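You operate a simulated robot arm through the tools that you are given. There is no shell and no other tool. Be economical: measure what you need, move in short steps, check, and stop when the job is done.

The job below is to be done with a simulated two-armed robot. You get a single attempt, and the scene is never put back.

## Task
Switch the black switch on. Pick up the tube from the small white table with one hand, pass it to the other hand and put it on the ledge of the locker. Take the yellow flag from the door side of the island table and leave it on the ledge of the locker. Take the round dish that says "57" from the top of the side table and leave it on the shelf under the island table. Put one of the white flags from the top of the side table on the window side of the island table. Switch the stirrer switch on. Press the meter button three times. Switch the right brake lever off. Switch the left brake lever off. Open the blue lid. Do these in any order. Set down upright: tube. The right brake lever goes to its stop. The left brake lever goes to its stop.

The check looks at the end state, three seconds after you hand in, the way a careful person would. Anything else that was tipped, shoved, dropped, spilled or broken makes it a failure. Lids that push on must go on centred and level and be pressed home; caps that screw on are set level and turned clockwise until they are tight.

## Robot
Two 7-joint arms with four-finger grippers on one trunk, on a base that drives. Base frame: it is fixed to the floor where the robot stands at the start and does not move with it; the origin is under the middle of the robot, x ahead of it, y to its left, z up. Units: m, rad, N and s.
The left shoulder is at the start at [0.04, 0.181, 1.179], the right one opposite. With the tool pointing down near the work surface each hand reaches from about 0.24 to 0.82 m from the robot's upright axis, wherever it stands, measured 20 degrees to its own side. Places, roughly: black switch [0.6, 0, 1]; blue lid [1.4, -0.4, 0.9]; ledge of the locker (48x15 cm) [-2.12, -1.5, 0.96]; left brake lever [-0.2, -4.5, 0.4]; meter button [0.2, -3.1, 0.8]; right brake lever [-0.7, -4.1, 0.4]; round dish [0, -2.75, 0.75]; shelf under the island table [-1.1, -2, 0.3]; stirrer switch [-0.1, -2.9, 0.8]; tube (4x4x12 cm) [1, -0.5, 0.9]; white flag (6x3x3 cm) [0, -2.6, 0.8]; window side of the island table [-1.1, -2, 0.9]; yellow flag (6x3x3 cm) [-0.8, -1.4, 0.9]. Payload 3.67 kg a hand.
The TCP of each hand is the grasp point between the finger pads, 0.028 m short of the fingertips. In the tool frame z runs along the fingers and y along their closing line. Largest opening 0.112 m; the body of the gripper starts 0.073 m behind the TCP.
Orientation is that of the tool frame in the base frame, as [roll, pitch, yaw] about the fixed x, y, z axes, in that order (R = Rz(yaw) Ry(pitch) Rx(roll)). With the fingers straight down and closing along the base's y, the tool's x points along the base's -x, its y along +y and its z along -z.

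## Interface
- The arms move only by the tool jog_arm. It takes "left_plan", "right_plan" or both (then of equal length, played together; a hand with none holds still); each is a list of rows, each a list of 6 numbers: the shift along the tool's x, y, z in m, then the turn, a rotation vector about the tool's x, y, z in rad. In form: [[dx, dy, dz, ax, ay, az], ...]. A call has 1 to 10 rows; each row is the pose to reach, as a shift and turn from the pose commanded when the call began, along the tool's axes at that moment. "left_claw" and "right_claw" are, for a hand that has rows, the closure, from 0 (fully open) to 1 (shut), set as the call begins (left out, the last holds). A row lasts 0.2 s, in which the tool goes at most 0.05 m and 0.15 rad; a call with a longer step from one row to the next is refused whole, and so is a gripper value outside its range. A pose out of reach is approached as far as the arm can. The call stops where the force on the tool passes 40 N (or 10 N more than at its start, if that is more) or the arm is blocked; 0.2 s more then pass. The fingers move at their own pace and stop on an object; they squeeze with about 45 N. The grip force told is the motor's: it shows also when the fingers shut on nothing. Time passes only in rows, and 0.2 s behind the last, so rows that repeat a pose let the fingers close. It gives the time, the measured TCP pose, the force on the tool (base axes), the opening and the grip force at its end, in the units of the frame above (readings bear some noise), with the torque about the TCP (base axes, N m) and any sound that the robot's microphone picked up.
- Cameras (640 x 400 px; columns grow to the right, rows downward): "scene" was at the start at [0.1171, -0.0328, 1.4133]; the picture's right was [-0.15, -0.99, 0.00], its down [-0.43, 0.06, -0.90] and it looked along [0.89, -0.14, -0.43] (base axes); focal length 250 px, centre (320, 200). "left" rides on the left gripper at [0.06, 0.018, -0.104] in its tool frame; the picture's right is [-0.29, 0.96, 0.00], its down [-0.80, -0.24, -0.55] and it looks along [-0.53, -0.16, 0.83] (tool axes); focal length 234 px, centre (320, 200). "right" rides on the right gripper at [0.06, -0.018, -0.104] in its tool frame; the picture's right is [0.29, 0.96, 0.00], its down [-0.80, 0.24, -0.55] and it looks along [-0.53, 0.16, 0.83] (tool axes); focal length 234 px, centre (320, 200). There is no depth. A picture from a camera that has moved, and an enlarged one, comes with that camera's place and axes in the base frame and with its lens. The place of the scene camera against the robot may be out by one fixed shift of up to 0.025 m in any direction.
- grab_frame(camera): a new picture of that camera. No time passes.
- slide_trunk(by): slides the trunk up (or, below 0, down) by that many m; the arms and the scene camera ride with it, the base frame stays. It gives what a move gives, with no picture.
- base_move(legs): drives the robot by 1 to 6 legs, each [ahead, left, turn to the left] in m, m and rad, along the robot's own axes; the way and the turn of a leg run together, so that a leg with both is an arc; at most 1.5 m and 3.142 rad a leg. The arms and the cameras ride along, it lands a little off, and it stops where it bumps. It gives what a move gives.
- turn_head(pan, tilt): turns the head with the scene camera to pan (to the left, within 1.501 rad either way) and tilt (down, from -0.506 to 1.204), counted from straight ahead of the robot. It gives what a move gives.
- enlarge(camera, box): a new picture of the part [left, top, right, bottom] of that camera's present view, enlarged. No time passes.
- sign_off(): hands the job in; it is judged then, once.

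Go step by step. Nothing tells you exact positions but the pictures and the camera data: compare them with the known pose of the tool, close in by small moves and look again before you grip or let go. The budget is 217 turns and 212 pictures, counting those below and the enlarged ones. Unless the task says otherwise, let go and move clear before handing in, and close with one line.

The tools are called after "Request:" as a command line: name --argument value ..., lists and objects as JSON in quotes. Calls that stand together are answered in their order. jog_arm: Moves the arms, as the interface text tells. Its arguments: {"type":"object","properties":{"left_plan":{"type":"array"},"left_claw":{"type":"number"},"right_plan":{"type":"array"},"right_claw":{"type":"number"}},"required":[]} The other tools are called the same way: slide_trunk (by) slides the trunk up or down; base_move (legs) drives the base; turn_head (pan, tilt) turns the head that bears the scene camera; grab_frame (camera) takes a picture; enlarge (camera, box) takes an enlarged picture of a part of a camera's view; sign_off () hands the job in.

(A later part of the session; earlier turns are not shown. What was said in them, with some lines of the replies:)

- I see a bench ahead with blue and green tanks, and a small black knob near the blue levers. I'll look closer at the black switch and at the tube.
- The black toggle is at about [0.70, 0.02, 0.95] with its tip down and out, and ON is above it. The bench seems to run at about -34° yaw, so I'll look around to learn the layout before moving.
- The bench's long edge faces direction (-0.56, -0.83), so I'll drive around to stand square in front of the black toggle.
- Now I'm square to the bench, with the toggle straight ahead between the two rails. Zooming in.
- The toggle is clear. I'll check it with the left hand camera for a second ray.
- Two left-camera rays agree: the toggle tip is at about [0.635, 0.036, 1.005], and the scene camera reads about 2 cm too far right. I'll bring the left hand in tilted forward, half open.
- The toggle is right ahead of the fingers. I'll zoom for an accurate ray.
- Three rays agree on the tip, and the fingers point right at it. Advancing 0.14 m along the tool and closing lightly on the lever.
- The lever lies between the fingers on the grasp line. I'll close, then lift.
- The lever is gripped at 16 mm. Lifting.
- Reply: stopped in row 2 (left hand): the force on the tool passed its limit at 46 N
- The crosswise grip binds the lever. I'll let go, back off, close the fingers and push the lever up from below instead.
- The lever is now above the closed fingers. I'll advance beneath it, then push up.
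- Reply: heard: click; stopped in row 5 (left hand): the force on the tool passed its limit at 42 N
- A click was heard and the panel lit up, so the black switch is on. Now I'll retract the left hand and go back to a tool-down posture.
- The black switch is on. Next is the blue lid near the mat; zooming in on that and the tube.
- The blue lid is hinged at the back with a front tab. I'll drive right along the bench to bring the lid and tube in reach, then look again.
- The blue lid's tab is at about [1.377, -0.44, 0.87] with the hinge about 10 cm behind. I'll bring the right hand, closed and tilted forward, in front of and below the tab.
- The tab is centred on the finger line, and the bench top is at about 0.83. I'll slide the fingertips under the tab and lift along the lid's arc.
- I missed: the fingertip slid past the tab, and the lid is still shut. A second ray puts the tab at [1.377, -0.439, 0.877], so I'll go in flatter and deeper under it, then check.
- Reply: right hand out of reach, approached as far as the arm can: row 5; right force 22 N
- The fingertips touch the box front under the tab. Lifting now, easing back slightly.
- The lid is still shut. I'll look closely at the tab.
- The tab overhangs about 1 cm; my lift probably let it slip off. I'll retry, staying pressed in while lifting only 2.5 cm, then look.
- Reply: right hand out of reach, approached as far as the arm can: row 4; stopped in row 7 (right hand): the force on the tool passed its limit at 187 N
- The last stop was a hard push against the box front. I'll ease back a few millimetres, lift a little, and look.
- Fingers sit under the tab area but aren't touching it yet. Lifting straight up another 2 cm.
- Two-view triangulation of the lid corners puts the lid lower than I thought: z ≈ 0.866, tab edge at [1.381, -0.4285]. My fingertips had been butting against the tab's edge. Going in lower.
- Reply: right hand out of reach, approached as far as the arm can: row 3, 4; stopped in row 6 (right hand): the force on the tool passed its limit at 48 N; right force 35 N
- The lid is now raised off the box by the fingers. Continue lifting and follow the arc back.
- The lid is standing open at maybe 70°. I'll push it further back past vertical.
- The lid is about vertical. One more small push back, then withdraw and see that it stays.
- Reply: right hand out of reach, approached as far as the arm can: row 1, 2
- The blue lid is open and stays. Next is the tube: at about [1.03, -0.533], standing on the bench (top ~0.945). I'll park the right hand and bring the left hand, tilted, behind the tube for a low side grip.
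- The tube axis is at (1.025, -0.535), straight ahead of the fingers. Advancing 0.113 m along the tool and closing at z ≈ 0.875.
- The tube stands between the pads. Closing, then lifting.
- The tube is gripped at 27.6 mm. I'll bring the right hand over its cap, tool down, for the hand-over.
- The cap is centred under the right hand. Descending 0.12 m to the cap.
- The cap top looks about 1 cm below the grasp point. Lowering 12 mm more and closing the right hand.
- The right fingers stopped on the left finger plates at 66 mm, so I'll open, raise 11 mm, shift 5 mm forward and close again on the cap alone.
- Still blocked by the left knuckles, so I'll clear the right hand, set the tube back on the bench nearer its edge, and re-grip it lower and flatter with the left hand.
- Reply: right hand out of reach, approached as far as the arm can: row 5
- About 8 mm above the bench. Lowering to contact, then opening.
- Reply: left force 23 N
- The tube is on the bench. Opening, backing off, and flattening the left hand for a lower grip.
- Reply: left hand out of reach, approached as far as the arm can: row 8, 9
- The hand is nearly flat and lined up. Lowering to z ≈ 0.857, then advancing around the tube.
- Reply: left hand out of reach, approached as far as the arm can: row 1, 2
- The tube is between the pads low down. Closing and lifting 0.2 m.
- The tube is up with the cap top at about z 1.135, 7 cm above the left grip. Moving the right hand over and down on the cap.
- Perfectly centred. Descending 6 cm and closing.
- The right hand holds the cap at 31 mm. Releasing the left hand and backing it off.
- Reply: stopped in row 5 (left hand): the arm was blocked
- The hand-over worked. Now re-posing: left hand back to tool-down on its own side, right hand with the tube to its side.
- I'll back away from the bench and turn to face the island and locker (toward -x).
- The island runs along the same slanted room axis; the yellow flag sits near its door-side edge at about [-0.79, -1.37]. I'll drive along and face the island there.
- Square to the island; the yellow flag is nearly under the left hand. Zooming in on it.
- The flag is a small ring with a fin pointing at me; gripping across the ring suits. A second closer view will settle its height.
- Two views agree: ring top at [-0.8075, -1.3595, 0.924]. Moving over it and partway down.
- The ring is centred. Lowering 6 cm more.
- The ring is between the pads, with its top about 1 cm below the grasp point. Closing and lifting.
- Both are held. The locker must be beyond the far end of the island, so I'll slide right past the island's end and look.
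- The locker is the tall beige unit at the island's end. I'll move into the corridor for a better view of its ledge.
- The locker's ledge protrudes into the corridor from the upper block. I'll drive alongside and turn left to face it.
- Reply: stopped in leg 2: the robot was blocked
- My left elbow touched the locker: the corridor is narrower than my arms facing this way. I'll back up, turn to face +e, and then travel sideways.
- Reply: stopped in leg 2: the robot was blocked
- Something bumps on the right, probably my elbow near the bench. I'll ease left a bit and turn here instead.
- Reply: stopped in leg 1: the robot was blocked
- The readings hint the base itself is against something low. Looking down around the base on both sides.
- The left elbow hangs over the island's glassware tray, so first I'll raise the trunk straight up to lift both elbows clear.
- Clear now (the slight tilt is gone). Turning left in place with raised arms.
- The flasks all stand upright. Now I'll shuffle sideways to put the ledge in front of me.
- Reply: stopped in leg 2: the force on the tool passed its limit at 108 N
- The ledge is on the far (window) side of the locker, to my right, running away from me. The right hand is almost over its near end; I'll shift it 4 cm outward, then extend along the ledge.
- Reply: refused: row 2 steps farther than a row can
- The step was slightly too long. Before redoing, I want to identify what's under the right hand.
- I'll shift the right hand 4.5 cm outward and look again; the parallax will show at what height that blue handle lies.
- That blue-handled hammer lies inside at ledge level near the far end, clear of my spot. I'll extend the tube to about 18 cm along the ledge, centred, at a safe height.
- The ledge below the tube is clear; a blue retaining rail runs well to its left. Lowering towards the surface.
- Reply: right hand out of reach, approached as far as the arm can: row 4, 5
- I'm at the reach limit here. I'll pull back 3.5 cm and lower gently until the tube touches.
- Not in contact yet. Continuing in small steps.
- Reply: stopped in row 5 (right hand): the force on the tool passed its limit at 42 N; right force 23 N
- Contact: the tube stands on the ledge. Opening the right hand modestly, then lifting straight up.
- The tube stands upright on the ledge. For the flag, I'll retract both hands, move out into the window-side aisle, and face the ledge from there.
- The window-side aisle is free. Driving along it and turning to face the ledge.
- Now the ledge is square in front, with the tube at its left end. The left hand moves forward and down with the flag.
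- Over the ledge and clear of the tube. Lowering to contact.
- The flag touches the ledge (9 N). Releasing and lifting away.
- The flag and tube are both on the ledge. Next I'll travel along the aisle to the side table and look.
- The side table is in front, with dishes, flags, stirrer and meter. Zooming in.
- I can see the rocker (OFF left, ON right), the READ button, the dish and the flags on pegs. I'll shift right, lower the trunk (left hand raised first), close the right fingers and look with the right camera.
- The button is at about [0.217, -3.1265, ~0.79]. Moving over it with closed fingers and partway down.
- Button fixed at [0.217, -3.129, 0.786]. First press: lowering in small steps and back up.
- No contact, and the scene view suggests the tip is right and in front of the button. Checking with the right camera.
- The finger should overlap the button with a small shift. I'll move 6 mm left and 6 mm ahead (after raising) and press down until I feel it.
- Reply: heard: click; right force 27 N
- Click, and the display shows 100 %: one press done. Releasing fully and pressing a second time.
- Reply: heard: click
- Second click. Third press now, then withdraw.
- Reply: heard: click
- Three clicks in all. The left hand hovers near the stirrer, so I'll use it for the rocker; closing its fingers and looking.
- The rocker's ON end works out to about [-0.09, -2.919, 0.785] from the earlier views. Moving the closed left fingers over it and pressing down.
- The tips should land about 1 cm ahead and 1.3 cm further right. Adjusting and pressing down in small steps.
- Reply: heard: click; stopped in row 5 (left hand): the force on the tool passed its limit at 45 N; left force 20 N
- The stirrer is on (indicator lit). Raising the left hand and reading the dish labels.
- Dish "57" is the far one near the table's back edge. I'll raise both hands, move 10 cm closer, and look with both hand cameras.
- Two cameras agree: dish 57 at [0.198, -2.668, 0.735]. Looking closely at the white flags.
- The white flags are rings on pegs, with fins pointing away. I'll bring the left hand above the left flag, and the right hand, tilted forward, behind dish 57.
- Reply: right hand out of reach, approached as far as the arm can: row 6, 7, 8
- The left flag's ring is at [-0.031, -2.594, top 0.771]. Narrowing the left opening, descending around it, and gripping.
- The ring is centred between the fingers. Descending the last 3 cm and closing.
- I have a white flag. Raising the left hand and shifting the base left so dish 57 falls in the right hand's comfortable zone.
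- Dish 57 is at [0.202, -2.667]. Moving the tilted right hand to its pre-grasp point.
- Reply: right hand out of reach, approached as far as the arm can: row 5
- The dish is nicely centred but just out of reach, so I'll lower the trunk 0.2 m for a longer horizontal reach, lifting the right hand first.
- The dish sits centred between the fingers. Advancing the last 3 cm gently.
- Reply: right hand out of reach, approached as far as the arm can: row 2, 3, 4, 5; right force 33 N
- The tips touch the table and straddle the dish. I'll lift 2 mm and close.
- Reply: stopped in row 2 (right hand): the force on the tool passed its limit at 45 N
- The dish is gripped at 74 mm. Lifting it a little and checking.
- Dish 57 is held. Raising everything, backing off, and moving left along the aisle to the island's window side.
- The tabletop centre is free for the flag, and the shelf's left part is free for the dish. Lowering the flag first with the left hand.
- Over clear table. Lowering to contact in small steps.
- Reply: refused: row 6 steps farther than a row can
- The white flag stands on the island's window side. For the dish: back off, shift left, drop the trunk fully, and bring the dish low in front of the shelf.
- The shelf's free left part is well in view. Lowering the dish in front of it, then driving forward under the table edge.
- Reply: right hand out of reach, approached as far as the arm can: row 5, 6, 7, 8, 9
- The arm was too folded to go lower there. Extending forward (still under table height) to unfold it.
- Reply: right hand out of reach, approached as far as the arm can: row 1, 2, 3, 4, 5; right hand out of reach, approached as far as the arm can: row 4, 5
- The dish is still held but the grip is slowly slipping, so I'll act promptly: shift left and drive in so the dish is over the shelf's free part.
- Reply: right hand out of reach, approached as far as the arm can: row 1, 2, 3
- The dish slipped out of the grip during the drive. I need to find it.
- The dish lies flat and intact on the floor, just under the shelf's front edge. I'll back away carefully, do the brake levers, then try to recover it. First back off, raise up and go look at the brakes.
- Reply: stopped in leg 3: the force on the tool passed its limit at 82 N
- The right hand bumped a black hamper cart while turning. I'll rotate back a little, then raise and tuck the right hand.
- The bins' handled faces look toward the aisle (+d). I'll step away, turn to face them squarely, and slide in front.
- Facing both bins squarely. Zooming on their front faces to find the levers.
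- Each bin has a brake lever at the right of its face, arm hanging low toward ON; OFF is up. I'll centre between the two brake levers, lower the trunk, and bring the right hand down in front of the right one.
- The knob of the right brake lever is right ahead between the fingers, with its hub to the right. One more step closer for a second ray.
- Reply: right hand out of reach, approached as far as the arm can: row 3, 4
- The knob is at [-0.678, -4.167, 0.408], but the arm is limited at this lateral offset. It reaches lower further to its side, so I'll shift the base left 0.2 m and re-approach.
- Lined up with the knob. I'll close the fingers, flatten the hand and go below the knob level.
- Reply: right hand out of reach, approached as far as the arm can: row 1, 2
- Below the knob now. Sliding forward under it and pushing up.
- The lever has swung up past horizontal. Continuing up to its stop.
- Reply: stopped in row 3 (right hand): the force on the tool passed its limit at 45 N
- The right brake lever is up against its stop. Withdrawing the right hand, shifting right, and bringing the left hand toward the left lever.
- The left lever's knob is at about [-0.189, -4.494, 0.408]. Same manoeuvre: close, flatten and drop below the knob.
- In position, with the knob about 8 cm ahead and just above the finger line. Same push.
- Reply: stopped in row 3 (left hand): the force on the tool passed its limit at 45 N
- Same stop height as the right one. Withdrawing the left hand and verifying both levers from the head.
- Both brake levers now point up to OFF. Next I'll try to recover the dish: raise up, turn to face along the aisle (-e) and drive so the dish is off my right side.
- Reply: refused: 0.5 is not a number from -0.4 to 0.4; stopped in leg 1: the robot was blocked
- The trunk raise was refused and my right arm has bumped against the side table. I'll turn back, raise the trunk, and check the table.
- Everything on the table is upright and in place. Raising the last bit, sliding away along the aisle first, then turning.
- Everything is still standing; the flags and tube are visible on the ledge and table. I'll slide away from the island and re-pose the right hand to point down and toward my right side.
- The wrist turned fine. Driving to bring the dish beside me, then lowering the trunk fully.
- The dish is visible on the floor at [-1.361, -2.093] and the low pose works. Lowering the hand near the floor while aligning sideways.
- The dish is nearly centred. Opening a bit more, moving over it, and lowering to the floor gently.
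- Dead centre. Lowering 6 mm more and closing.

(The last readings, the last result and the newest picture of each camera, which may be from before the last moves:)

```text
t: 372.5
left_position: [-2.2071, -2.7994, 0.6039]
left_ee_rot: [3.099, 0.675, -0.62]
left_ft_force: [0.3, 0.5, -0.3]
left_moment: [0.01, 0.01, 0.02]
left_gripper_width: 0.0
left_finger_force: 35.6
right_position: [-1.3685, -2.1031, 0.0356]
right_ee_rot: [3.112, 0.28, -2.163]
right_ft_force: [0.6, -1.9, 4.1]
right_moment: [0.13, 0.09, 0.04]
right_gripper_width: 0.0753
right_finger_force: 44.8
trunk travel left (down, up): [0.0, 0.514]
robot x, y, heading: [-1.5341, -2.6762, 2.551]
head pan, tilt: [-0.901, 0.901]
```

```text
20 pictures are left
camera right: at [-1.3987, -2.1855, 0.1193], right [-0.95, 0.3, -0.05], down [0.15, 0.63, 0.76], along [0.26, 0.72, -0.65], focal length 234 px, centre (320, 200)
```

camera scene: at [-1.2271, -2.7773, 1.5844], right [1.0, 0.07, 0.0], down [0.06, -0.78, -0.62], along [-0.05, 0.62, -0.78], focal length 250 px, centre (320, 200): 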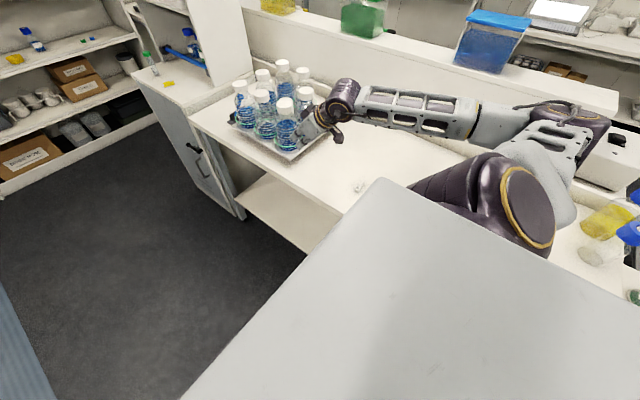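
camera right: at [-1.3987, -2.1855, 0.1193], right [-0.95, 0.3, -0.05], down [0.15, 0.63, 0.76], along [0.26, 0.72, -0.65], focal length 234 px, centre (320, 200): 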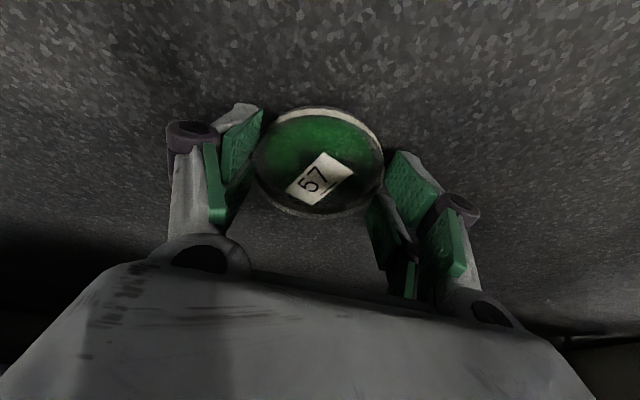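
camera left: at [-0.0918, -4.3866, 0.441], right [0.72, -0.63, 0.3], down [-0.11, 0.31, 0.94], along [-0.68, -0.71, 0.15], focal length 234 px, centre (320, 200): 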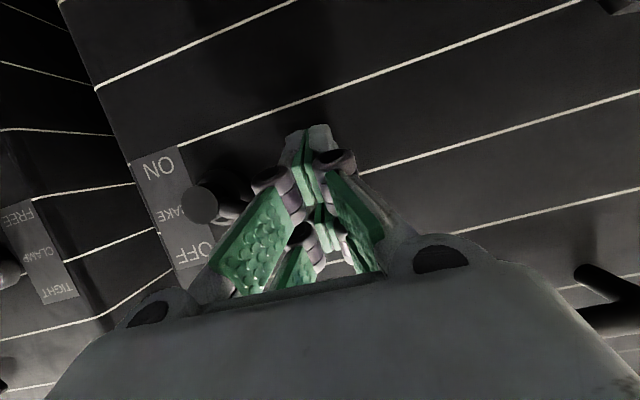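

A true full-diameter grip (75 mm) this time. Lifting slightly, then sliding the base away from under the shelf.

Request:
jog_arm --right_plan '[[-0.003, 0, -0.01, 0, 0, 0], [-0.006, 0, -0.02, 0, 0, 0], [-0.01, 0, -0.035, 0, 0, 0], [-0.014, 0, -0.05, 0, 0, 0]]'

Request:
base_move --legs '[[0, 0.2, 0], [0.04, 0, 0]]'

Request:
jog_arm --right_plan '[[-0.012, 0, -0.043, 0, 0, 0], [-0.025, 0, -0.087, 0, 0, 0], [-0.037, 0, -0.13, 0, 0, 0], [-0.05, 0, -0.173, 0, 0, 0], [-0.062, 0, -0.216, 0, 0, 0], [-0.075, 0, -0.26, 0, 0, 0], [-0.087, 0, -0.303, 0, 0, 0], [-0.097, 0, -0.34, 0, 0, 0]]'

Request:
grab_frame --camera "right"

```text
t: 373.5
left_position: [-2.2074, -2.7999, 0.6044]
left_ee_rot: [3.1, 0.674, -0.621]
left_ft_force: [0.2, -0.1, 0.0]
left_moment: [0.03, 0.0, 0.01]
left_gripper_width: 0.0001
left_finger_force: 35.6
right_position: [-1.3677, -2.104, 0.0876]
right_ee_rot: [3.11, 0.276, -2.16]
right_ft_force: [-0.5, 0.6, -0.6]
right_moment: [-0.03, 0.03, 0.0]
right_gripper_width: 0.0751
right_finger_force: 45.0
trunk travel left (down, up): [0.0, 0.514]
robot x, y, heading: [-1.5329, -2.676, 2.549]
head pan, tilt: [-0.901, 0.901]
```

```text
t: 375.6
left_position: [-2.3524, -2.9397, 0.6031]
left_ee_rot: [3.1, 0.673, -0.622]
left_ft_force: [-0.6, 0.8, 0.1]
left_moment: [-0.01, 0.0, -0.01]
left_gripper_width: 0.0001
left_finger_force: 36.0
right_position: [-1.5112, -2.2452, 0.0864]
right_ee_rot: [3.115, 0.279, -2.16]
right_ft_force: [0.1, 0.4, -1.1]
right_moment: [-0.01, -0.01, -0.01]
right_gripper_width: 0.0754
right_finger_force: 44.6
trunk travel left (down, up): [0.0, 0.514]
robot x, y, heading: [-1.6748, -2.8152, 2.55]
head pan, tilt: [-0.901, 0.901]
```

```text
t: 377.4
left_position: [-2.3513, -2.942, 0.6033]
left_ee_rot: [3.102, 0.673, -0.622]
left_ft_force: [0.3, -0.5, -0.9]
left_moment: [0.01, -0.03, 0.01]
left_gripper_width: 0.0
left_finger_force: 36.1
right_position: [-1.5023, -2.2523, 0.4404]
right_ee_rot: [3.112, 0.28, -2.163]
right_ft_force: [0.0, -0.3, -0.4]
right_moment: [-0.01, 0.01, 0.01]
right_gripper_width: 0.0751
right_finger_force: 45.3
trunk travel left (down, up): [0.0, 0.514]
robot x, y, heading: [-1.6695, -2.8133, 2.546]
head pan, tilt: [-0.901, 0.901]
```

```text
19 pictures are left
camera right: at [-1.5318, -2.3353, 0.525], right [-0.95, 0.3, -0.05], down [0.16, 0.63, 0.76], along [0.26, 0.71, -0.65], focal length 234 px, centre (320, 200)
```

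right: 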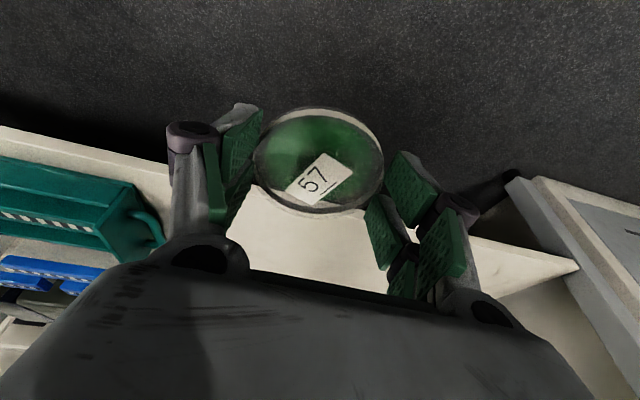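

The dish hangs level at shelf height, with free shelf ahead of it. Moving the base in, then extending a little.

Request:
base_move --legs '[[0, -0.21, 0]]'

Request:
jog_arm --right_plan '[[-0.03, 0, 0.008, 0, 0, 0], [-0.058, 0, 0.0165, 0, 0, 0], [-0.067, 0, 0.02, 0, 0, 0]]'

Request:
grab_frame --camera "right"

```text
t: 378.9
left_position: [-2.2715, -2.8298, 0.597]
left_ee_rot: [3.123, 0.678, -0.603]
left_ft_force: [0.1, -0.2, 0.7]
left_moment: [0.02, 0.0, -0.01]
left_gripper_width: 0.0
left_finger_force: 35.6
right_position: [-1.4298, -2.143, 0.4583]
right_ee_rot: [3.105, 0.288, -2.148]
right_ft_force: [0.0, 0.4, -0.4]
right_moment: [-0.03, -0.01, 0.02]
right_gripper_width: 0.0753
right_finger_force: 45.1
trunk travel left (down, up): [0.0, 0.514]
robot x, y, heading: [-1.593, -2.698, 2.549]
head pan, tilt: [-0.901, 0.901]
stopped in leg 1: the robot was blocked; the commanded pose is now the measured one
```

```text
t: 379.9
left_position: [-2.2833, -2.8575, 0.599]
left_ee_rot: [3.12, 0.678, -0.585]
left_ft_force: [-0.7, -0.8, -0.7]
left_moment: [0.02, -0.01, -0.01]
left_gripper_width: 0.0
left_finger_force: 36.0
right_position: [-1.4304, -2.1211, 0.4479]
right_ee_rot: [3.117, 0.233, -2.115]
right_ft_force: [0.4, 0.3, -0.1]
right_moment: [-0.05, 0.02, -0.02]
right_gripper_width: 0.0749
right_finger_force: 45.3
trunk travel left (down, up): [0.0, 0.514]
robot x, y, heading: [-1.6102, -2.7081, 2.576]
head pan, tilt: [-0.901, 0.901]
stopped in row 3 (right hand): the arm was blocked; the commanded pose is now the measured one
```

```text
18 pictures are left
camera right: at [-1.456, -2.2011, 0.537], right [-0.97, 0.25, -0.04], down [0.14, 0.67, 0.73], along [0.21, 0.7, -0.68], focal length 234 px, centre (320, 200)
```

right: 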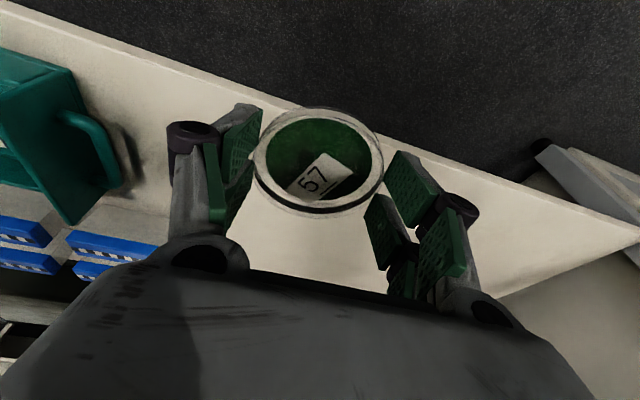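

The arm's elbow bumped the table edge. The dish is fine; I'll back off a bit so the arm can be straighter, then reach in with the arm itself.

Request:
base_move --legs '[[0, 0.13, 0], [0, 0, -0.027]]'

Request:
jog_arm --right_plan '[[-0.038, 0, 0.012, 0, -0.02, 0.01], [-0.075, 0, 0.022, 0, -0.04, 0.02], [-0.113, 0, 0.033, 0, -0.047, 0.02], [-0.15, 0, 0.043, 0, -0.047, 0.02]]'

Request:
grab_frame --camera "right"

```text
t: 380.5
left_position: [-2.2846, -2.8575, 0.5995]
left_ee_rot: [3.112, 0.679, -0.592]
left_ft_force: [0.2, 0.0, 0.5]
left_moment: [0.02, 0.02, 0.01]
left_gripper_width: 0.0001
left_finger_force: 35.4
right_position: [-1.4325, -2.1193, 0.4478]
right_ee_rot: [3.116, 0.233, -2.112]
right_ft_force: [0.1, 0.0, -0.3]
right_moment: [-0.03, 0.01, 0.03]
right_gripper_width: 0.0752
right_finger_force: 45.0
trunk travel left (down, up): [0.0, 0.514]
robot x, y, heading: [-1.6128, -2.7139, 2.573]
head pan, tilt: [-0.901, 0.901]
stopped in leg 1: the robot was blocked; the commanded pose is now the measured one
```

```text
t: 381.7
left_position: [-2.2886, -2.8904, 0.6172]
left_ee_rot: [3.06, 0.696, -0.564]
left_ft_force: [0.4, -0.8, -0.6]
left_moment: [0.11, 0.1, -0.01]
left_gripper_width: 0.0001
left_finger_force: 35.8
right_position: [-1.4289, -2.0218, 0.3981]
right_ee_rot: [3.09, 0.215, -2.205]
right_ft_force: [0.3, 2.7, -0.5]
right_moment: [-0.16, -0.04, -0.02]
right_gripper_width: 0.0747
right_finger_force: 45.1
trunk travel left (down, up): [0.0, 0.514]
robot x, y, heading: [-1.6397, -2.7285, 2.622]
head pan, tilt: [-0.901, 0.901]
stopped in row 4 (right hand): the arm was blocked; the commanded pose is now the measured one
```

```text
17 pictures are left
camera right: at [-1.4573, -2.0993, 0.4878], right [-0.94, 0.33, -0.01], down [0.22, 0.66, 0.72], along [0.25, 0.68, -0.69], focal length 234 px, centre (320, 200)
```

right: 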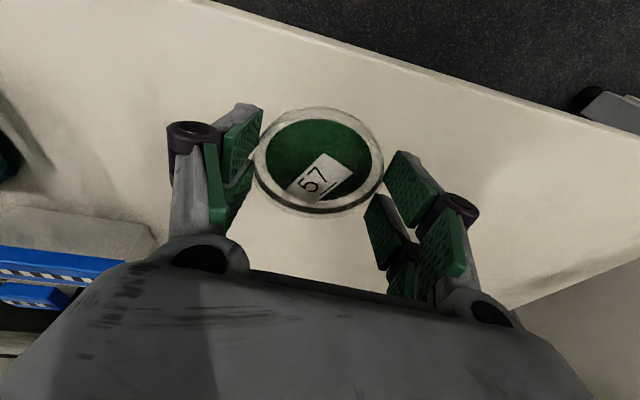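

The dish is now over the shelf, just inside the edge. Lowering with a slight inward component until it touches.

Request:
jog_arm --right_plan '[[-0.002, 0, 0.015, 0, -0.02, 0], [-0.003, 0, 0.03, 0, -0.04, 0], [-0.004, 0, 0.042, 0, -0.05, 0], [-0.004, 0, 0.048, 0, -0.05, 0], [-0.004, 0, 0.054, 0, -0.05, 0], [-0.004, 0, 0.059, 0, -0.05, 0], [-0.004, 0, 0.064, 0, -0.05, 0]]'

Request:
grab_frame --camera "right"

```text
t: 382.0
left_position: [-2.2639, -2.8484, 0.647]
left_ee_rot: [2.92, 0.689, -0.654]
left_ft_force: [1.4, 4.2, 0.6]
left_moment: [-0.25, 0.05, 0.16]
left_gripper_width: 0.0001
left_finger_force: 35.4
right_position: [-1.436, -2.0036, 0.3133]
right_ee_rot: [3.105, 0.129, -2.282]
right_ft_force: [-25.6, -96.6, 171.1]
right_moment: [-6.13, -7.7, -4.91]
right_gripper_width: 0.103
right_finger_force: 58.7
trunk travel left (down, up): [0.0, 0.514]
robot x, y, heading: [-1.6435, -2.7305, 2.63]
head pan, tilt: [-0.901, 0.901]
stopped in row 1 (left hand): the arm was blocked; the commanded pose is now the measured one
```

```text
16 pictures are left
camera right: at [-1.467, -2.0733, 0.4106], right [-0.91, 0.4, 0.0], down [0.3, 0.69, 0.66], along [0.27, 0.6, -0.75], focal length 234 px, centre (320, 200)
```

right: 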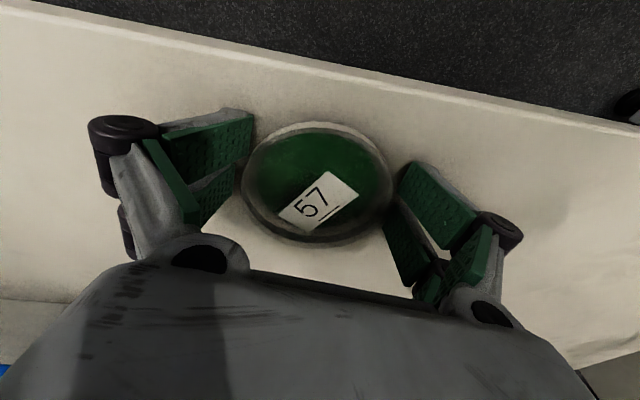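

The dish is down on the shelf but the robot is leaning on that hand. Opening the gripper fully and easing up a little.

Request:
jog_arm --right_plan '[[0, 0, 0, 0, 0, 0], [0, 0, -0.005, 0, 0, 0], [0, 0, -0.01, 0, 0, 0]]' --right_claw 0.0

Request:
grab_frame --camera "scene"

```text
t: 382.4
left_position: [-2.2676, -2.8545, 0.6498]
left_ee_rot: [2.929, 0.689, -0.651]
left_ft_force: [0.2, -0.4, 0.1]
left_moment: [0.04, -0.01, -0.08]
left_gripper_width: 0.0
left_finger_force: 35.6
right_position: [-1.4342, -2.0015, 0.3021]
right_ee_rot: [3.056, 0.138, -2.223]
right_ft_force: [16.8, -15.0, 248.7]
right_moment: [-3.61, 1.68, 0.91]
right_gripper_width: 0.1137
right_finger_force: 30.0
trunk travel left (down, up): [0.0, 0.514]
robot x, y, heading: [-1.6482, -2.7391, 2.62]
head pan, tilt: [-0.901, 0.901]
stopped in row 1 (right hand): the force on the tool passed its limit at 296 N (the readings are from after the stop); the commanded pose is now the measured one
```

```text
15 pictures are left
camera scene: at [-1.6729, -2.6915, 1.0785], right [0.99, 0.15, 0.01], down [0.12, -0.76, -0.64], along [-0.09, 0.63, -0.77], focal length 250 px, centre (320, 200)
```

scene: 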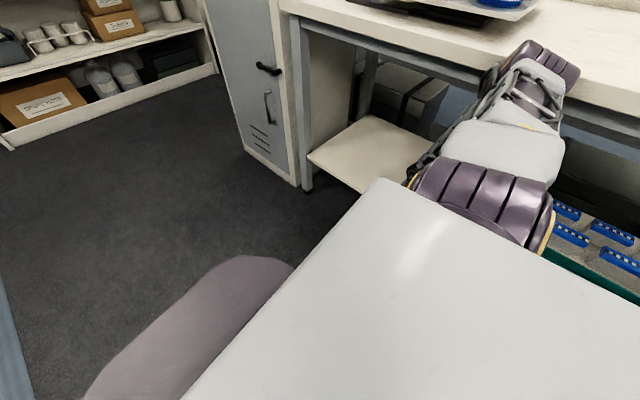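

Raising the trunk a few centimetres should lift the hand off the shelf and relieve the lean.

Request:
slide_trunk --by 0.06

Request:
grab_frame --camera "right"

```text
t: 382.6
left_position: [-2.2682, -2.8553, 0.6474]
left_ee_rot: [2.931, 0.688, -0.648]
left_ft_force: [-0.2, -0.2, -0.3]
left_moment: [0.0, 0.04, -0.01]
left_gripper_width: 0.0
left_finger_force: 35.6
right_position: [-1.4344, -2.0029, 0.3031]
right_ee_rot: [3.057, 0.14, -2.223]
right_ft_force: [-2.2, -51.3, 175.5]
right_moment: [-3.19, 0.43, 1.69]
right_gripper_width: 0.1134
right_finger_force: 44.9
trunk travel left (down, up): [0.0, 0.514]
robot x, y, heading: [-1.6502, -2.7415, 2.621]
head pan, tilt: [-0.901, 0.901]
stopped: the force on the tool passed its limit at 272 N (the readings are from after the stop); the commanded pose is now the measured one
```

```text
14 pictures are left
camera right: at [-1.4579, -2.0756, 0.3971], right [-0.94, 0.34, 0.04], down [0.28, 0.68, 0.68], along [0.2, 0.65, -0.73], focal length 234 px, centre (320, 200)
```

right: 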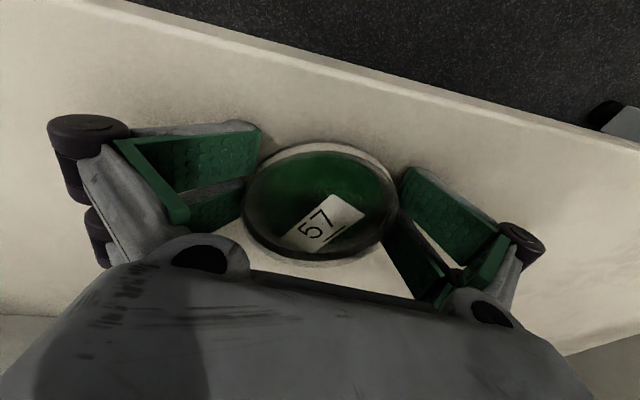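

Request:
jog_arm --right_plan '[[0, 0, -0.01, 0, 0, 0], [0, 0, -0.02, 0, 0, 0], [0, 0, -0.03, 0, 0, 0], [0, 0, -0.04, 0, 0, 0]]'

```text
t: 382.9
left_position: [-2.2697, -2.8563, 0.6466]
left_ee_rot: [2.931, 0.686, -0.653]
left_ft_force: [-0.5, -0.2, 0.1]
left_moment: [0.01, -0.01, -0.04]
left_gripper_width: 0.0003
left_finger_force: 35.5
right_position: [-1.4339, -2.0005, 0.3027]
right_ee_rot: [3.055, 0.138, -2.223]
right_ft_force: [2.8, -39.9, 155.2]
right_moment: [-2.68, 0.53, 0.65]
right_gripper_width: 0.1131
right_finger_force: 44.9
trunk travel left (down, up): [0.0, 0.514]
robot x, y, heading: [-1.6481, -2.7425, 2.627]
head pan, tilt: [-0.901, 0.901]
stopped in row 1 (right hand): the force on the tool passed its limit at 204 N (the readings are from after the stop); the commanded pose is now the measured one
```

Request:
jog_arm --right_plan '[[0.0, 0, -0.002, 0, 0, 0], [0.0, 0, -0.004, 0, 0, 0], [0, 0, -0.006, 0, 0, 0], [0, 0, -0.008, 0, 0, 0], [0, 0, -0.01, 0, 0, 0], [0, 0, -0.012, 0, 0, 0], [0, 0, -0.014, 0, 0, 0], [0, 0, -0.016, 0, 0, 0]]'

```text
t: 383.3
left_position: [-2.2707, -2.8555, 0.6481]
left_ee_rot: [2.927, 0.686, -0.655]
left_ft_force: [-1.3, -0.2, 0.1]
left_moment: [0.01, -0.03, 0.01]
left_gripper_width: 0.0002
left_finger_force: 35.8
right_position: [-1.4352, -2.0003, 0.3035]
right_ee_rot: [3.054, 0.14, -2.225]
right_ft_force: [6.7, -29.8, 138.8]
right_moment: [-2.41, 0.46, 0.47]
right_gripper_width: 0.1128
right_finger_force: 44.9
trunk travel left (down, up): [0.0, 0.514]
robot x, y, heading: [-1.649, -2.7394, 2.624]
head pan, tilt: [-0.901, 0.901]
stopped in row 2 (right hand): the force on the tool passed its limit at 172 N (the readings are from after the stop); the commanded pose is now the measured one
```

The load is bleeding off with each small lift; repeating it several times.

Request:
jog_arm --right_plan '[[0, 0, -0.003, 0, 0, 0], [0, 0, -0.006, 0, 0, 0], [0, 0, -0.009, 0, 0, 0], [0, 0, -0.012, 0, 0, 0]]'

Request:
jog_arm --right_plan '[[0, 0, -0.003, 0, 0, 0], [0, 0, -0.006, 0, 0, 0], [0, 0, -0.009, 0, 0, 0], [0, 0, -0.012, 0, 0, 0]]'

Request:
jog_arm --right_plan '[[0, 0, -0.003, 0, 0, 0], [0, 0, -0.006, 0, 0, 0], [0, 0, -0.009, 0, 0, 0], [0, 0, -0.012, 0, 0, 0]]'

Request:
jog_arm --right_plan '[[0, 0, -0.003, 0, 0, 0], [0, 0, -0.006, 0, 0, 0], [0, 0, -0.009, 0, 0, 0], [0, 0, -0.012, 0, 0, 0]]'

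Request:
jog_arm --right_plan '[[0, 0, -0.003, 0, 0, 0], [0, 0, -0.006, 0, 0, 0], [0, 0, -0.009, 0, 0, 0], [0, 0, -0.012, 0, 0, 0]]'

```text
t: 383.8
left_position: [-2.2705, -2.856, 0.6486]
left_ee_rot: [2.925, 0.684, -0.655]
left_ft_force: [0.5, 0.0, 0.4]
left_moment: [0.0, 0.03, 0.01]
left_gripper_width: 0.0
left_finger_force: 34.9
right_position: [-1.4346, -2.0011, 0.3026]
right_ee_rot: [3.05, 0.141, -2.226]
right_ft_force: [8.7, -20.2, 127.0]
right_moment: [-2.29, 0.44, 0.43]
right_gripper_width: 0.1129
right_finger_force: 45.4
trunk travel left (down, up): [0.0, 0.514]
robot x, y, heading: [-1.6518, -2.7432, 2.623]
head pan, tilt: [-0.901, 0.901]
stopped in row 2 (right hand): the force on the tool passed its limit at 160 N (the readings are from after the stop); the commanded pose is now the measured one
```

```text
t: 384.3
left_position: [-2.2705, -2.8565, 0.6488]
left_ee_rot: [2.921, 0.686, -0.66]
left_ft_force: [-0.4, 0.6, -0.2]
left_moment: [0.03, -0.01, 0.0]
left_gripper_width: 0.0
left_finger_force: 36.1
right_position: [-1.4345, -2.0014, 0.3035]
right_ee_rot: [3.045, 0.145, -2.228]
right_ft_force: [11.9, -10.3, 112.4]
right_moment: [-2.11, 0.26, 0.43]
right_gripper_width: 0.1128
right_finger_force: 26.2
trunk travel left (down, up): [0.0, 0.514]
robot x, y, heading: [-1.6472, -2.7454, 2.622]
head pan, tilt: [-0.901, 0.901]
stopped in row 2 (right hand): the force on the tool passed its limit at 148 N (the readings are from after the stop); the commanded pose is now the measured one
```

```text
t: 384.7
left_position: [-2.2717, -2.856, 0.6502]
left_ee_rot: [2.92, 0.684, -0.662]
left_ft_force: [-0.8, -0.8, 0.9]
left_moment: [0.01, 0.0, 0.02]
left_gripper_width: 0.0001
left_finger_force: 35.5
right_position: [-1.4344, -1.9996, 0.3044]
right_ee_rot: [3.042, 0.144, -2.226]
right_ft_force: [9.5, -6.6, 87.3]
right_moment: [-1.99, -0.11, 0.3]
right_gripper_width: 0.1129
right_finger_force: 0.1
trunk travel left (down, up): [0.0, 0.514]
robot x, y, heading: [-1.6499, -2.7504, 2.619]
head pan, tilt: [-0.901, 0.901]
stopped in row 2 (right hand): the force on the tool passed its limit at 129 N (the readings are from after the stop); the commanded pose is now the measured one
```

```text
t: 385.1
left_position: [-2.2727, -2.8552, 0.6498]
left_ee_rot: [2.919, 0.683, -0.664]
left_ft_force: [0.1, -0.1, -0.4]
left_moment: [0.02, -0.01, 0.0]
left_gripper_width: 0.0
left_finger_force: 35.9
right_position: [-1.4344, -2.0014, 0.3029]
right_ee_rot: [3.042, 0.144, -2.229]
right_ft_force: [4.6, -9.1, 65.6]
right_moment: [-1.53, -0.17, 0.16]
right_gripper_width: 0.1125
right_finger_force: 0.1
trunk travel left (down, up): [0.0, 0.514]
robot x, y, heading: [-1.652, -2.7493, 2.616]
head pan, tilt: [-0.901, 0.901]
stopped in row 1 (right hand): the force on the tool passed its limit at 102 N (the readings are from after the stop); the commanded pose is now the measured one
```

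```text
t: 385.4
left_position: [-2.2712, -2.8564, 0.6497]
left_ee_rot: [2.916, 0.681, -0.665]
left_ft_force: [0.0, -0.2, -0.1]
left_moment: [0.03, -0.01, 0.0]
left_gripper_width: 0.0001
left_finger_force: 35.3
right_position: [-1.4347, -2.0014, 0.3036]
right_ee_rot: [3.041, 0.145, -2.227]
right_ft_force: [2.2, -7.8, 53.6]
right_moment: [-1.21, -0.15, 0.09]
right_gripper_width: 0.1127
right_finger_force: 0.1
trunk travel left (down, up): [0.0, 0.514]
robot x, y, heading: [-1.6516, -2.745, 2.618]
head pan, tilt: [-0.901, 0.901]
stopped in row 1 (right hand): the force on the tool passed its limit at 82 N (the readings are from after the stop); the commanded pose is now the measured one
```

Working: down to 54 N. Repeating.

Request:
jog_arm --right_plan '[[0, 0, -0.003, 0, 0, 0], [0, 0, -0.006, 0, 0, 0], [0, 0, -0.009, 0, 0, 0]]'

Request:
jog_arm --right_plan '[[0, 0, -0.003, 0, 0, 0], [0, 0, -0.006, 0, 0, 0], [0, 0, -0.009, 0, 0, 0]]'

Request:
jog_arm --right_plan '[[0, 0, -0.003, 0, 0, 0], [0, 0, -0.006, 0, 0, 0], [0, 0, -0.009, 0, 0, 0]]'

Request:
jog_arm --right_plan '[[0, 0, -0.003, 0, 0, 0], [0, 0, -0.006, 0, 0, 0], [0, 0, -0.009, 0, 0, 0], [0, 0, -0.014, 0, 0, 0], [0, 0, -0.02, 0, 0, 0]]'

Request:
grab_frame --camera "right"

```text
t: 385.8
left_position: [-2.2719, -2.8563, 0.6512]
left_ee_rot: [2.918, 0.682, -0.666]
left_ft_force: [0.8, -0.1, 0.3]
left_moment: [0.0, 0.02, 0.03]
left_gripper_width: 0.0
left_finger_force: 36.0
right_position: [-1.4344, -2.0014, 0.3033]
right_ee_rot: [3.038, 0.146, -2.227]
right_ft_force: [3.0, -5.9, 43.6]
right_moment: [-1.04, -0.13, 0.08]
right_gripper_width: 0.1124
right_finger_force: 0.1
trunk travel left (down, up): [0.0, 0.514]
robot x, y, heading: [-1.6506, -2.7495, 2.618]
head pan, tilt: [-0.901, 0.901]
stopped in row 1 (right hand): the force on the tool passed its limit at 68 N (the readings are from after the stop); the commanded pose is now the measured one
```

```text
t: 386.1
left_position: [-2.2719, -2.8567, 0.6507]
left_ee_rot: [2.917, 0.684, -0.666]
left_ft_force: [0.4, -0.7, 0.7]
left_moment: [0.0, -0.02, 0.0]
left_gripper_width: 0.0001
left_finger_force: 35.8
right_position: [-1.4351, -2.0008, 0.3035]
right_ee_rot: [3.037, 0.143, -2.227]
right_ft_force: [3.7, -2.6, 35.2]
right_moment: [-0.79, -0.08, 0.11]
right_gripper_width: 0.1121
right_finger_force: 0.0
trunk travel left (down, up): [0.0, 0.514]
robot x, y, heading: [-1.654, -2.7499, 2.618]
head pan, tilt: [-0.901, 0.901]
stopped in row 1 (right hand): the force on the tool passed its limit at 58 N (the readings are from after the stop); the commanded pose is now the measured one
```

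```text
t: 386.5
left_position: [-2.2718, -2.8562, 0.651]
left_ee_rot: [2.916, 0.682, -0.666]
left_ft_force: [0.3, -0.1, 0.5]
left_moment: [-0.03, 0.0, -0.01]
left_gripper_width: 0.0001
left_finger_force: 35.0
right_position: [-1.4338, -2.0015, 0.3043]
right_ee_rot: [3.036, 0.147, -2.226]
right_ft_force: [3.6, -1.1, 28.8]
right_moment: [-0.7, -0.05, 0.09]
right_gripper_width: 0.1124
right_finger_force: 0.0
trunk travel left (down, up): [0.0, 0.514]
robot x, y, heading: [-1.6531, -2.7506, 2.621]
head pan, tilt: [-0.901, 0.901]
stopped in row 1 (right hand): the force on the tool passed its limit at 50 N (the readings are from after the stop); the commanded pose is now the measured one
```

```text
t: 386.8
left_position: [-2.2728, -2.8568, 0.6501]
left_ee_rot: [2.912, 0.683, -0.669]
left_ft_force: [-0.6, 0.4, 0.1]
left_moment: [0.03, 0.0, 0.04]
left_gripper_width: 0.0001
left_finger_force: 35.6
right_position: [-1.4352, -2.002, 0.3038]
right_ee_rot: [3.032, 0.145, -2.228]
right_ft_force: [2.4, 1.1, 21.4]
right_moment: [-0.52, -0.06, 0.12]
right_gripper_width: 0.112
right_finger_force: 0.0
trunk travel left (down, up): [0.0, 0.514]
robot x, y, heading: [-1.6523, -2.7504, 2.62]
head pan, tilt: [-0.901, 0.901]
stopped in row 1 (right hand): the force on the tool passed its limit at 44 N (the readings are from after the stop); the commanded pose is now the measured one
```

```text
13 pictures are left
camera right: at [-1.4567, -2.0774, 0.3975], right [-0.94, 0.34, 0.06], down [0.29, 0.67, 0.69], along [0.19, 0.66, -0.72], focal length 234 px, centre (320, 200)
```

right: 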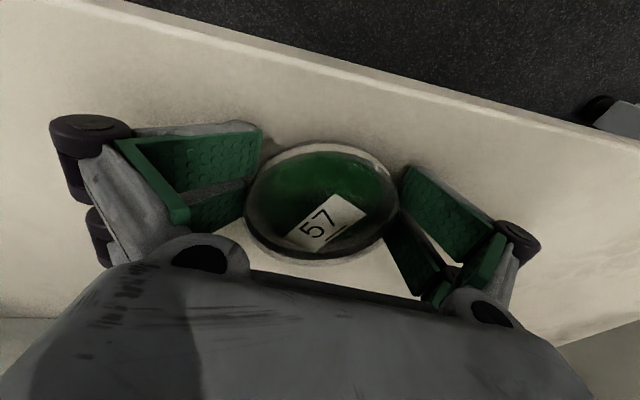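

Request:
jog_arm --right_plan '[[0, 0, -0.004, 0, 0, 0], [0, 0, -0.008, 0, 0, 0], [0, 0, -0.012, 0, 0, 0]]'

Request:
jog_arm --right_plan '[[0, 0, -0.004, 0, 0, 0], [0, 0, -0.008, 0, 0, 0], [0, 0, -0.012, 0, 0, 0]]'

Request:
jog_arm --right_plan '[[0, 0, -0.004, 0, 0, 0], [0, 0, -0.008, 0, 0, 0], [0, 0, -0.012, 0, 0, 0], [0, 0, -0.02, 0, 0, 0], [0, 0, -0.03, 0, 0, 0], [0, 0, -0.04, 0, 0, 0]]'

```text
t: 387.2
left_position: [-2.2727, -2.8565, 0.6525]
left_ee_rot: [2.912, 0.684, -0.668]
left_ft_force: [0.5, -0.3, 0.4]
left_moment: [0.01, -0.04, 0.02]
left_gripper_width: 0.0
left_finger_force: 35.4
right_position: [-1.4355, -2.0022, 0.3048]
right_ee_rot: [3.03, 0.146, -2.227]
right_ft_force: [2.6, 2.3, 14.3]
right_moment: [-0.28, 0.01, 0.13]
right_gripper_width: 0.112
right_finger_force: 0.0
trunk travel left (down, up): [0.0, 0.514]
robot x, y, heading: [-1.6493, -2.7524, 2.621]
head pan, tilt: [-0.901, 0.901]
stopped in row 1 (right hand): the force on the tool passed its limit at 48 N (the readings are from after the stop); the commanded pose is now the measured one
```

```text
t: 387.6
left_position: [-2.273, -2.8563, 0.6527]
left_ee_rot: [2.912, 0.683, -0.669]
left_ft_force: [-0.7, -0.5, -0.5]
left_moment: [0.0, 0.02, 0.03]
left_gripper_width: 0.0
left_finger_force: 35.6
right_position: [-1.4358, -2.0024, 0.3049]
right_ee_rot: [3.025, 0.144, -2.228]
right_ft_force: [0.8, 4.6, 11.9]
right_moment: [-0.24, -0.02, 0.12]
right_gripper_width: 0.1118
right_finger_force: 0.0
trunk travel left (down, up): [0.0, 0.514]
robot x, y, heading: [-1.6507, -2.7523, 2.625]
head pan, tilt: [-0.901, 0.901]
stopped in row 1 (right hand): the force on the tool passed its limit at 44 N (the readings are from after the stop); the commanded pose is now the measured one
```

```text
t: 388.5
left_position: [-2.274, -2.8588, 0.6534]
left_ee_rot: [2.913, 0.684, -0.666]
left_ft_force: [0.4, 0.3, -0.3]
left_moment: [0.03, -0.04, -0.01]
left_gripper_width: 0.0
left_finger_force: 36.3
right_position: [-1.4422, -2.0204, 0.3088]
right_ee_rot: [3.03, 0.12, -2.235]
right_ft_force: [-2.1, -1.0, 4.8]
right_moment: [-0.24, -0.11, -0.09]
right_gripper_width: 0.112
right_finger_force: 0.0
trunk travel left (down, up): [0.0, 0.514]
robot x, y, heading: [-1.6524, -2.7582, 2.622]
head pan, tilt: [-0.901, 0.901]
stopped in row 4 (right hand): the force on the tool passed its limit at 50 N (the readings are from after the stop); the commanded pose is now the measured one
```

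Now moving the open hand straight back (away from the shelf) instead of up, leaving the dish in place.

Request:
jog_arm --right_plan '[[0.01, 0, -0.002, 0, 0, 0], [0.02, 0, -0.004, 0, 0, 0], [0.03, 0, -0.006, 0, 0, 0], [0.045, 0, -0.008, 0, 0, 0], [0.06, 0, -0.01, 0, 0, 0], [0.08, 0, -0.012, 0, 0, 0]]'

Request:
grab_frame --camera "right"

```text
t: 389.9
left_position: [-2.2733, -2.8587, 0.6515]
left_ee_rot: [2.913, 0.683, -0.67]
left_ft_force: [-0.2, 0.1, 0.5]
left_moment: [-0.01, -0.01, 0.04]
left_gripper_width: 0.0
left_finger_force: 36.4
right_position: [-1.4908, -2.084, 0.3097]
right_ee_rot: [3.029, 0.12, -2.235]
right_ft_force: [0.1, 0.1, -0.1]
right_moment: [0.04, 0.01, 0.01]
right_gripper_width: 0.1118
right_finger_force: 0.0
trunk travel left (down, up): [0.0, 0.514]
robot x, y, heading: [-1.6552, -2.7569, 2.616]
head pan, tilt: [-0.901, 0.901]
```

```text
12 pictures are left
camera right: at [-1.5107, -2.1592, 0.4043], right [-0.93, 0.35, 0.07], down [0.31, 0.68, 0.67], along [0.19, 0.64, -0.74], focal length 234 px, centre (320, 200)
```

right: 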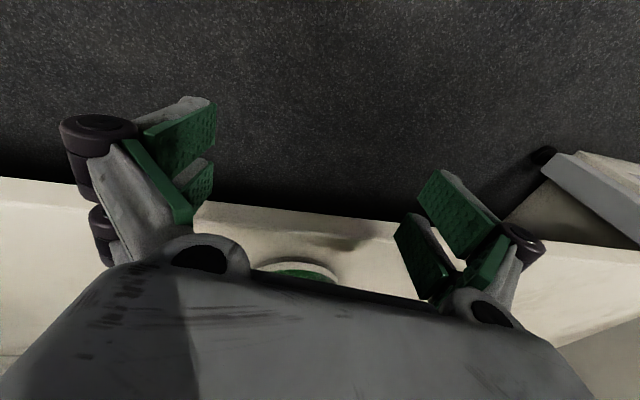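

The hand is free and the dish rests on the shelf. Backing the base away, then raising up and checking from the head camera.

Request:
jog_arm --right_plan '[[0.03, 0, 0, 0, 0, 0], [0.06, 0, 0, 0, 0, 0], [0.08, 0, 0, 0, 0, 0]]'

Request:
base_move --legs '[[0, 0.3, 0]]'

Request:
turn_head --pan -1.5 --tilt 0.7

Request:
grab_frame --camera "scene"

```text
t: 390.7
left_position: [-2.2722, -2.857, 0.6511]
left_ee_rot: [2.914, 0.684, -0.67]
left_ft_force: [-0.3, 0.0, 0.1]
left_moment: [0.0, 0.03, -0.03]
left_gripper_width: 0.0003
left_finger_force: 35.9
right_position: [-1.5381, -2.1472, 0.3002]
right_ee_rot: [3.031, 0.121, -2.234]
right_ft_force: [1.3, 0.5, 0.1]
right_moment: [-0.02, -0.02, -0.01]
right_gripper_width: 0.1121
right_finger_force: 0.1
trunk travel left (down, up): [0.0, 0.514]
robot x, y, heading: [-1.6522, -2.7566, 2.617]
head pan, tilt: [-0.901, 0.901]
```

```text
t: 392.8
left_position: [-2.4253, -3.1196, 0.6511]
left_ee_rot: [2.912, 0.683, -0.67]
left_ft_force: [0.0, 0.6, 0.0]
left_moment: [0.01, 0.0, -0.03]
left_gripper_width: 0.0
left_finger_force: 35.7
right_position: [-1.6888, -2.4099, 0.3016]
right_ee_rot: [3.03, 0.12, -2.233]
right_ft_force: [-0.4, 0.1, 0.3]
right_moment: [0.0, -0.03, 0.0]
right_gripper_width: 0.1121
right_finger_force: 0.0
trunk travel left (down, up): [0.0, 0.514]
robot x, y, heading: [-1.8045, -3.0154, 2.618]
head pan, tilt: [-0.901, 0.901]
```

```text
t: 393.8
left_position: [-2.4245, -3.1193, 0.6509]
left_ee_rot: [2.913, 0.684, -0.671]
left_ft_force: [0.7, 0.5, 0.2]
left_moment: [-0.02, 0.02, -0.03]
left_gripper_width: 0.0
left_finger_force: 36.0
right_position: [-1.6888, -2.4094, 0.3001]
right_ee_rot: [3.032, 0.118, -2.234]
right_ft_force: [0.1, 0.1, 0.2]
right_moment: [0.02, 0.01, -0.03]
right_gripper_width: 0.1122
right_finger_force: 0.0
trunk travel left (down, up): [0.0, 0.514]
robot x, y, heading: [-1.8003, -3.0183, 2.619]
head pan, tilt: [-1.499, 0.7]
```

```text
11 pictures are left
camera scene: at [-1.7783, -2.9493, 1.0921], right [0.9, -0.44, 0.0], down [-0.28, -0.58, -0.76], along [0.33, 0.69, -0.64], focal length 250 px, centre (320, 200)
```

scene: 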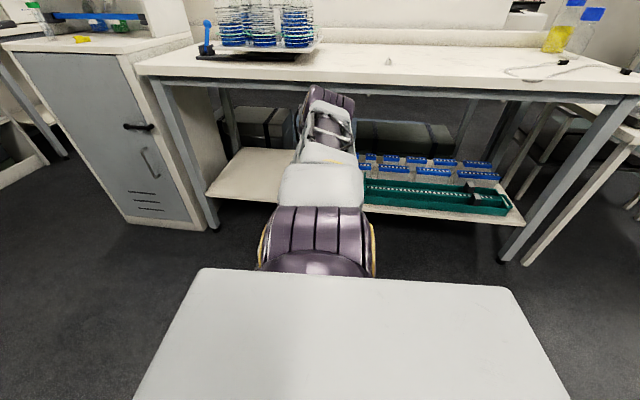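

Request:
base_move --legs '[[0.35, 0, 0]]'

Request:
grab_frame --camera "scene"

```text
t: 396.1
left_position: [-2.7262, -2.9442, 0.6519]
left_ee_rot: [2.913, 0.682, -0.672]
left_ft_force: [-0.1, -0.6, 0.4]
left_moment: [-0.04, -0.03, -0.03]
left_gripper_width: 0.0
left_finger_force: 35.9
right_position: [-1.9897, -2.2345, 0.3001]
right_ee_rot: [3.032, 0.119, -2.236]
right_ft_force: [-0.9, -0.4, -0.2]
right_moment: [-0.01, 0.01, 0.0]
right_gripper_width: 0.1119
right_finger_force: 0.0
trunk travel left (down, up): [0.0, 0.514]
robot x, y, heading: [-2.1053, -2.8409, 2.617]
head pan, tilt: [-1.499, 0.7]
```

```text
10 pictures are left
camera scene: at [-2.0806, -2.7746, 1.0921], right [0.9, -0.44, 0.0], down [-0.28, -0.58, -0.76], along [0.34, 0.69, -0.64], focal length 250 px, centre (320, 200)
```

scene: 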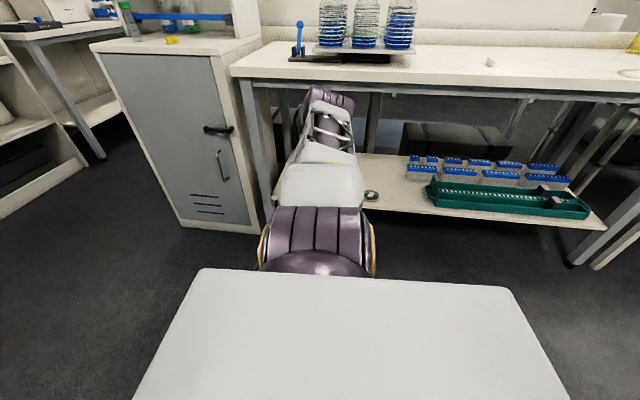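

Request:
enlarge --camera "scene" --box '[330, 150, 450, 230]'

Request:
enlarge --camera "scene" --box '[80, 0, 240, 60]'

```text
5.00 times, centred on (390, 190) of scene
camera zoom: at [-2.0806, -2.7746, 1.0921], right [0.9, -0.44, 0.0], down [-0.28, -0.58, -0.76], along [0.34, 0.69, -0.64], focal length 1249 px, centre (-30, 250)
```

zoom: 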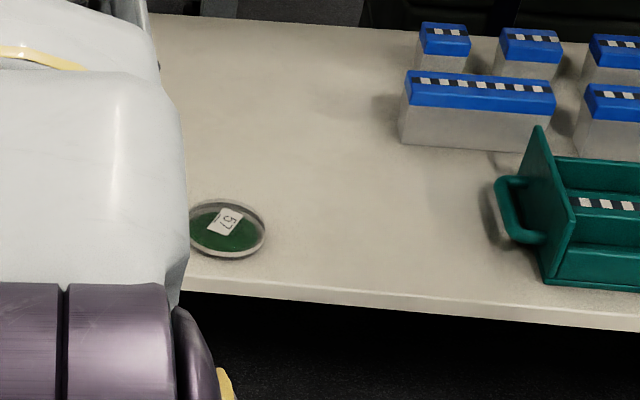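

```text
4.00 times, centred on (160, 30) of scene
camera zoom: at [-2.0806, -2.7746, 1.0921], right [0.9, -0.44, 0.0], down [-0.28, -0.58, -0.76], along [0.34, 0.69, -0.64], focal length 999 px, centre (960, 880)
```

zoom: 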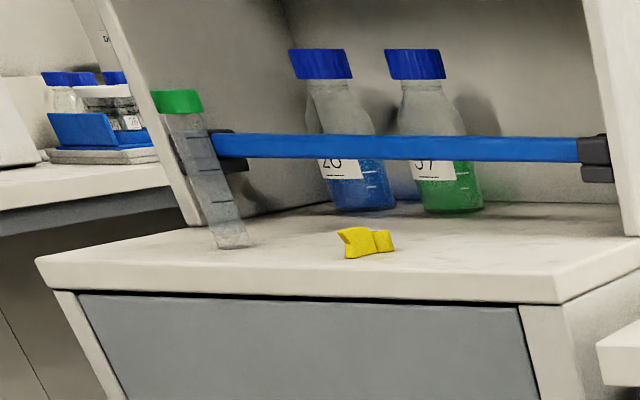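

Dish 57 lies flat on the shelf, the tube and yellow flag are on the ledge, and both hands are clear. Handing in.

Request:
sign_off

```text
The job is handed in.
```

All ten steps ended in the state you asked for as far as the pictures and sounds show, and the job is handed in, but two things could still fail the check. Dish 57 slipped from the gripper and fell to the floor before I set it, looking intact, on the shelf. The arms also bumped the locker, a black bin, the side table and the island table, and I saw nothing visibly tipped or moved.
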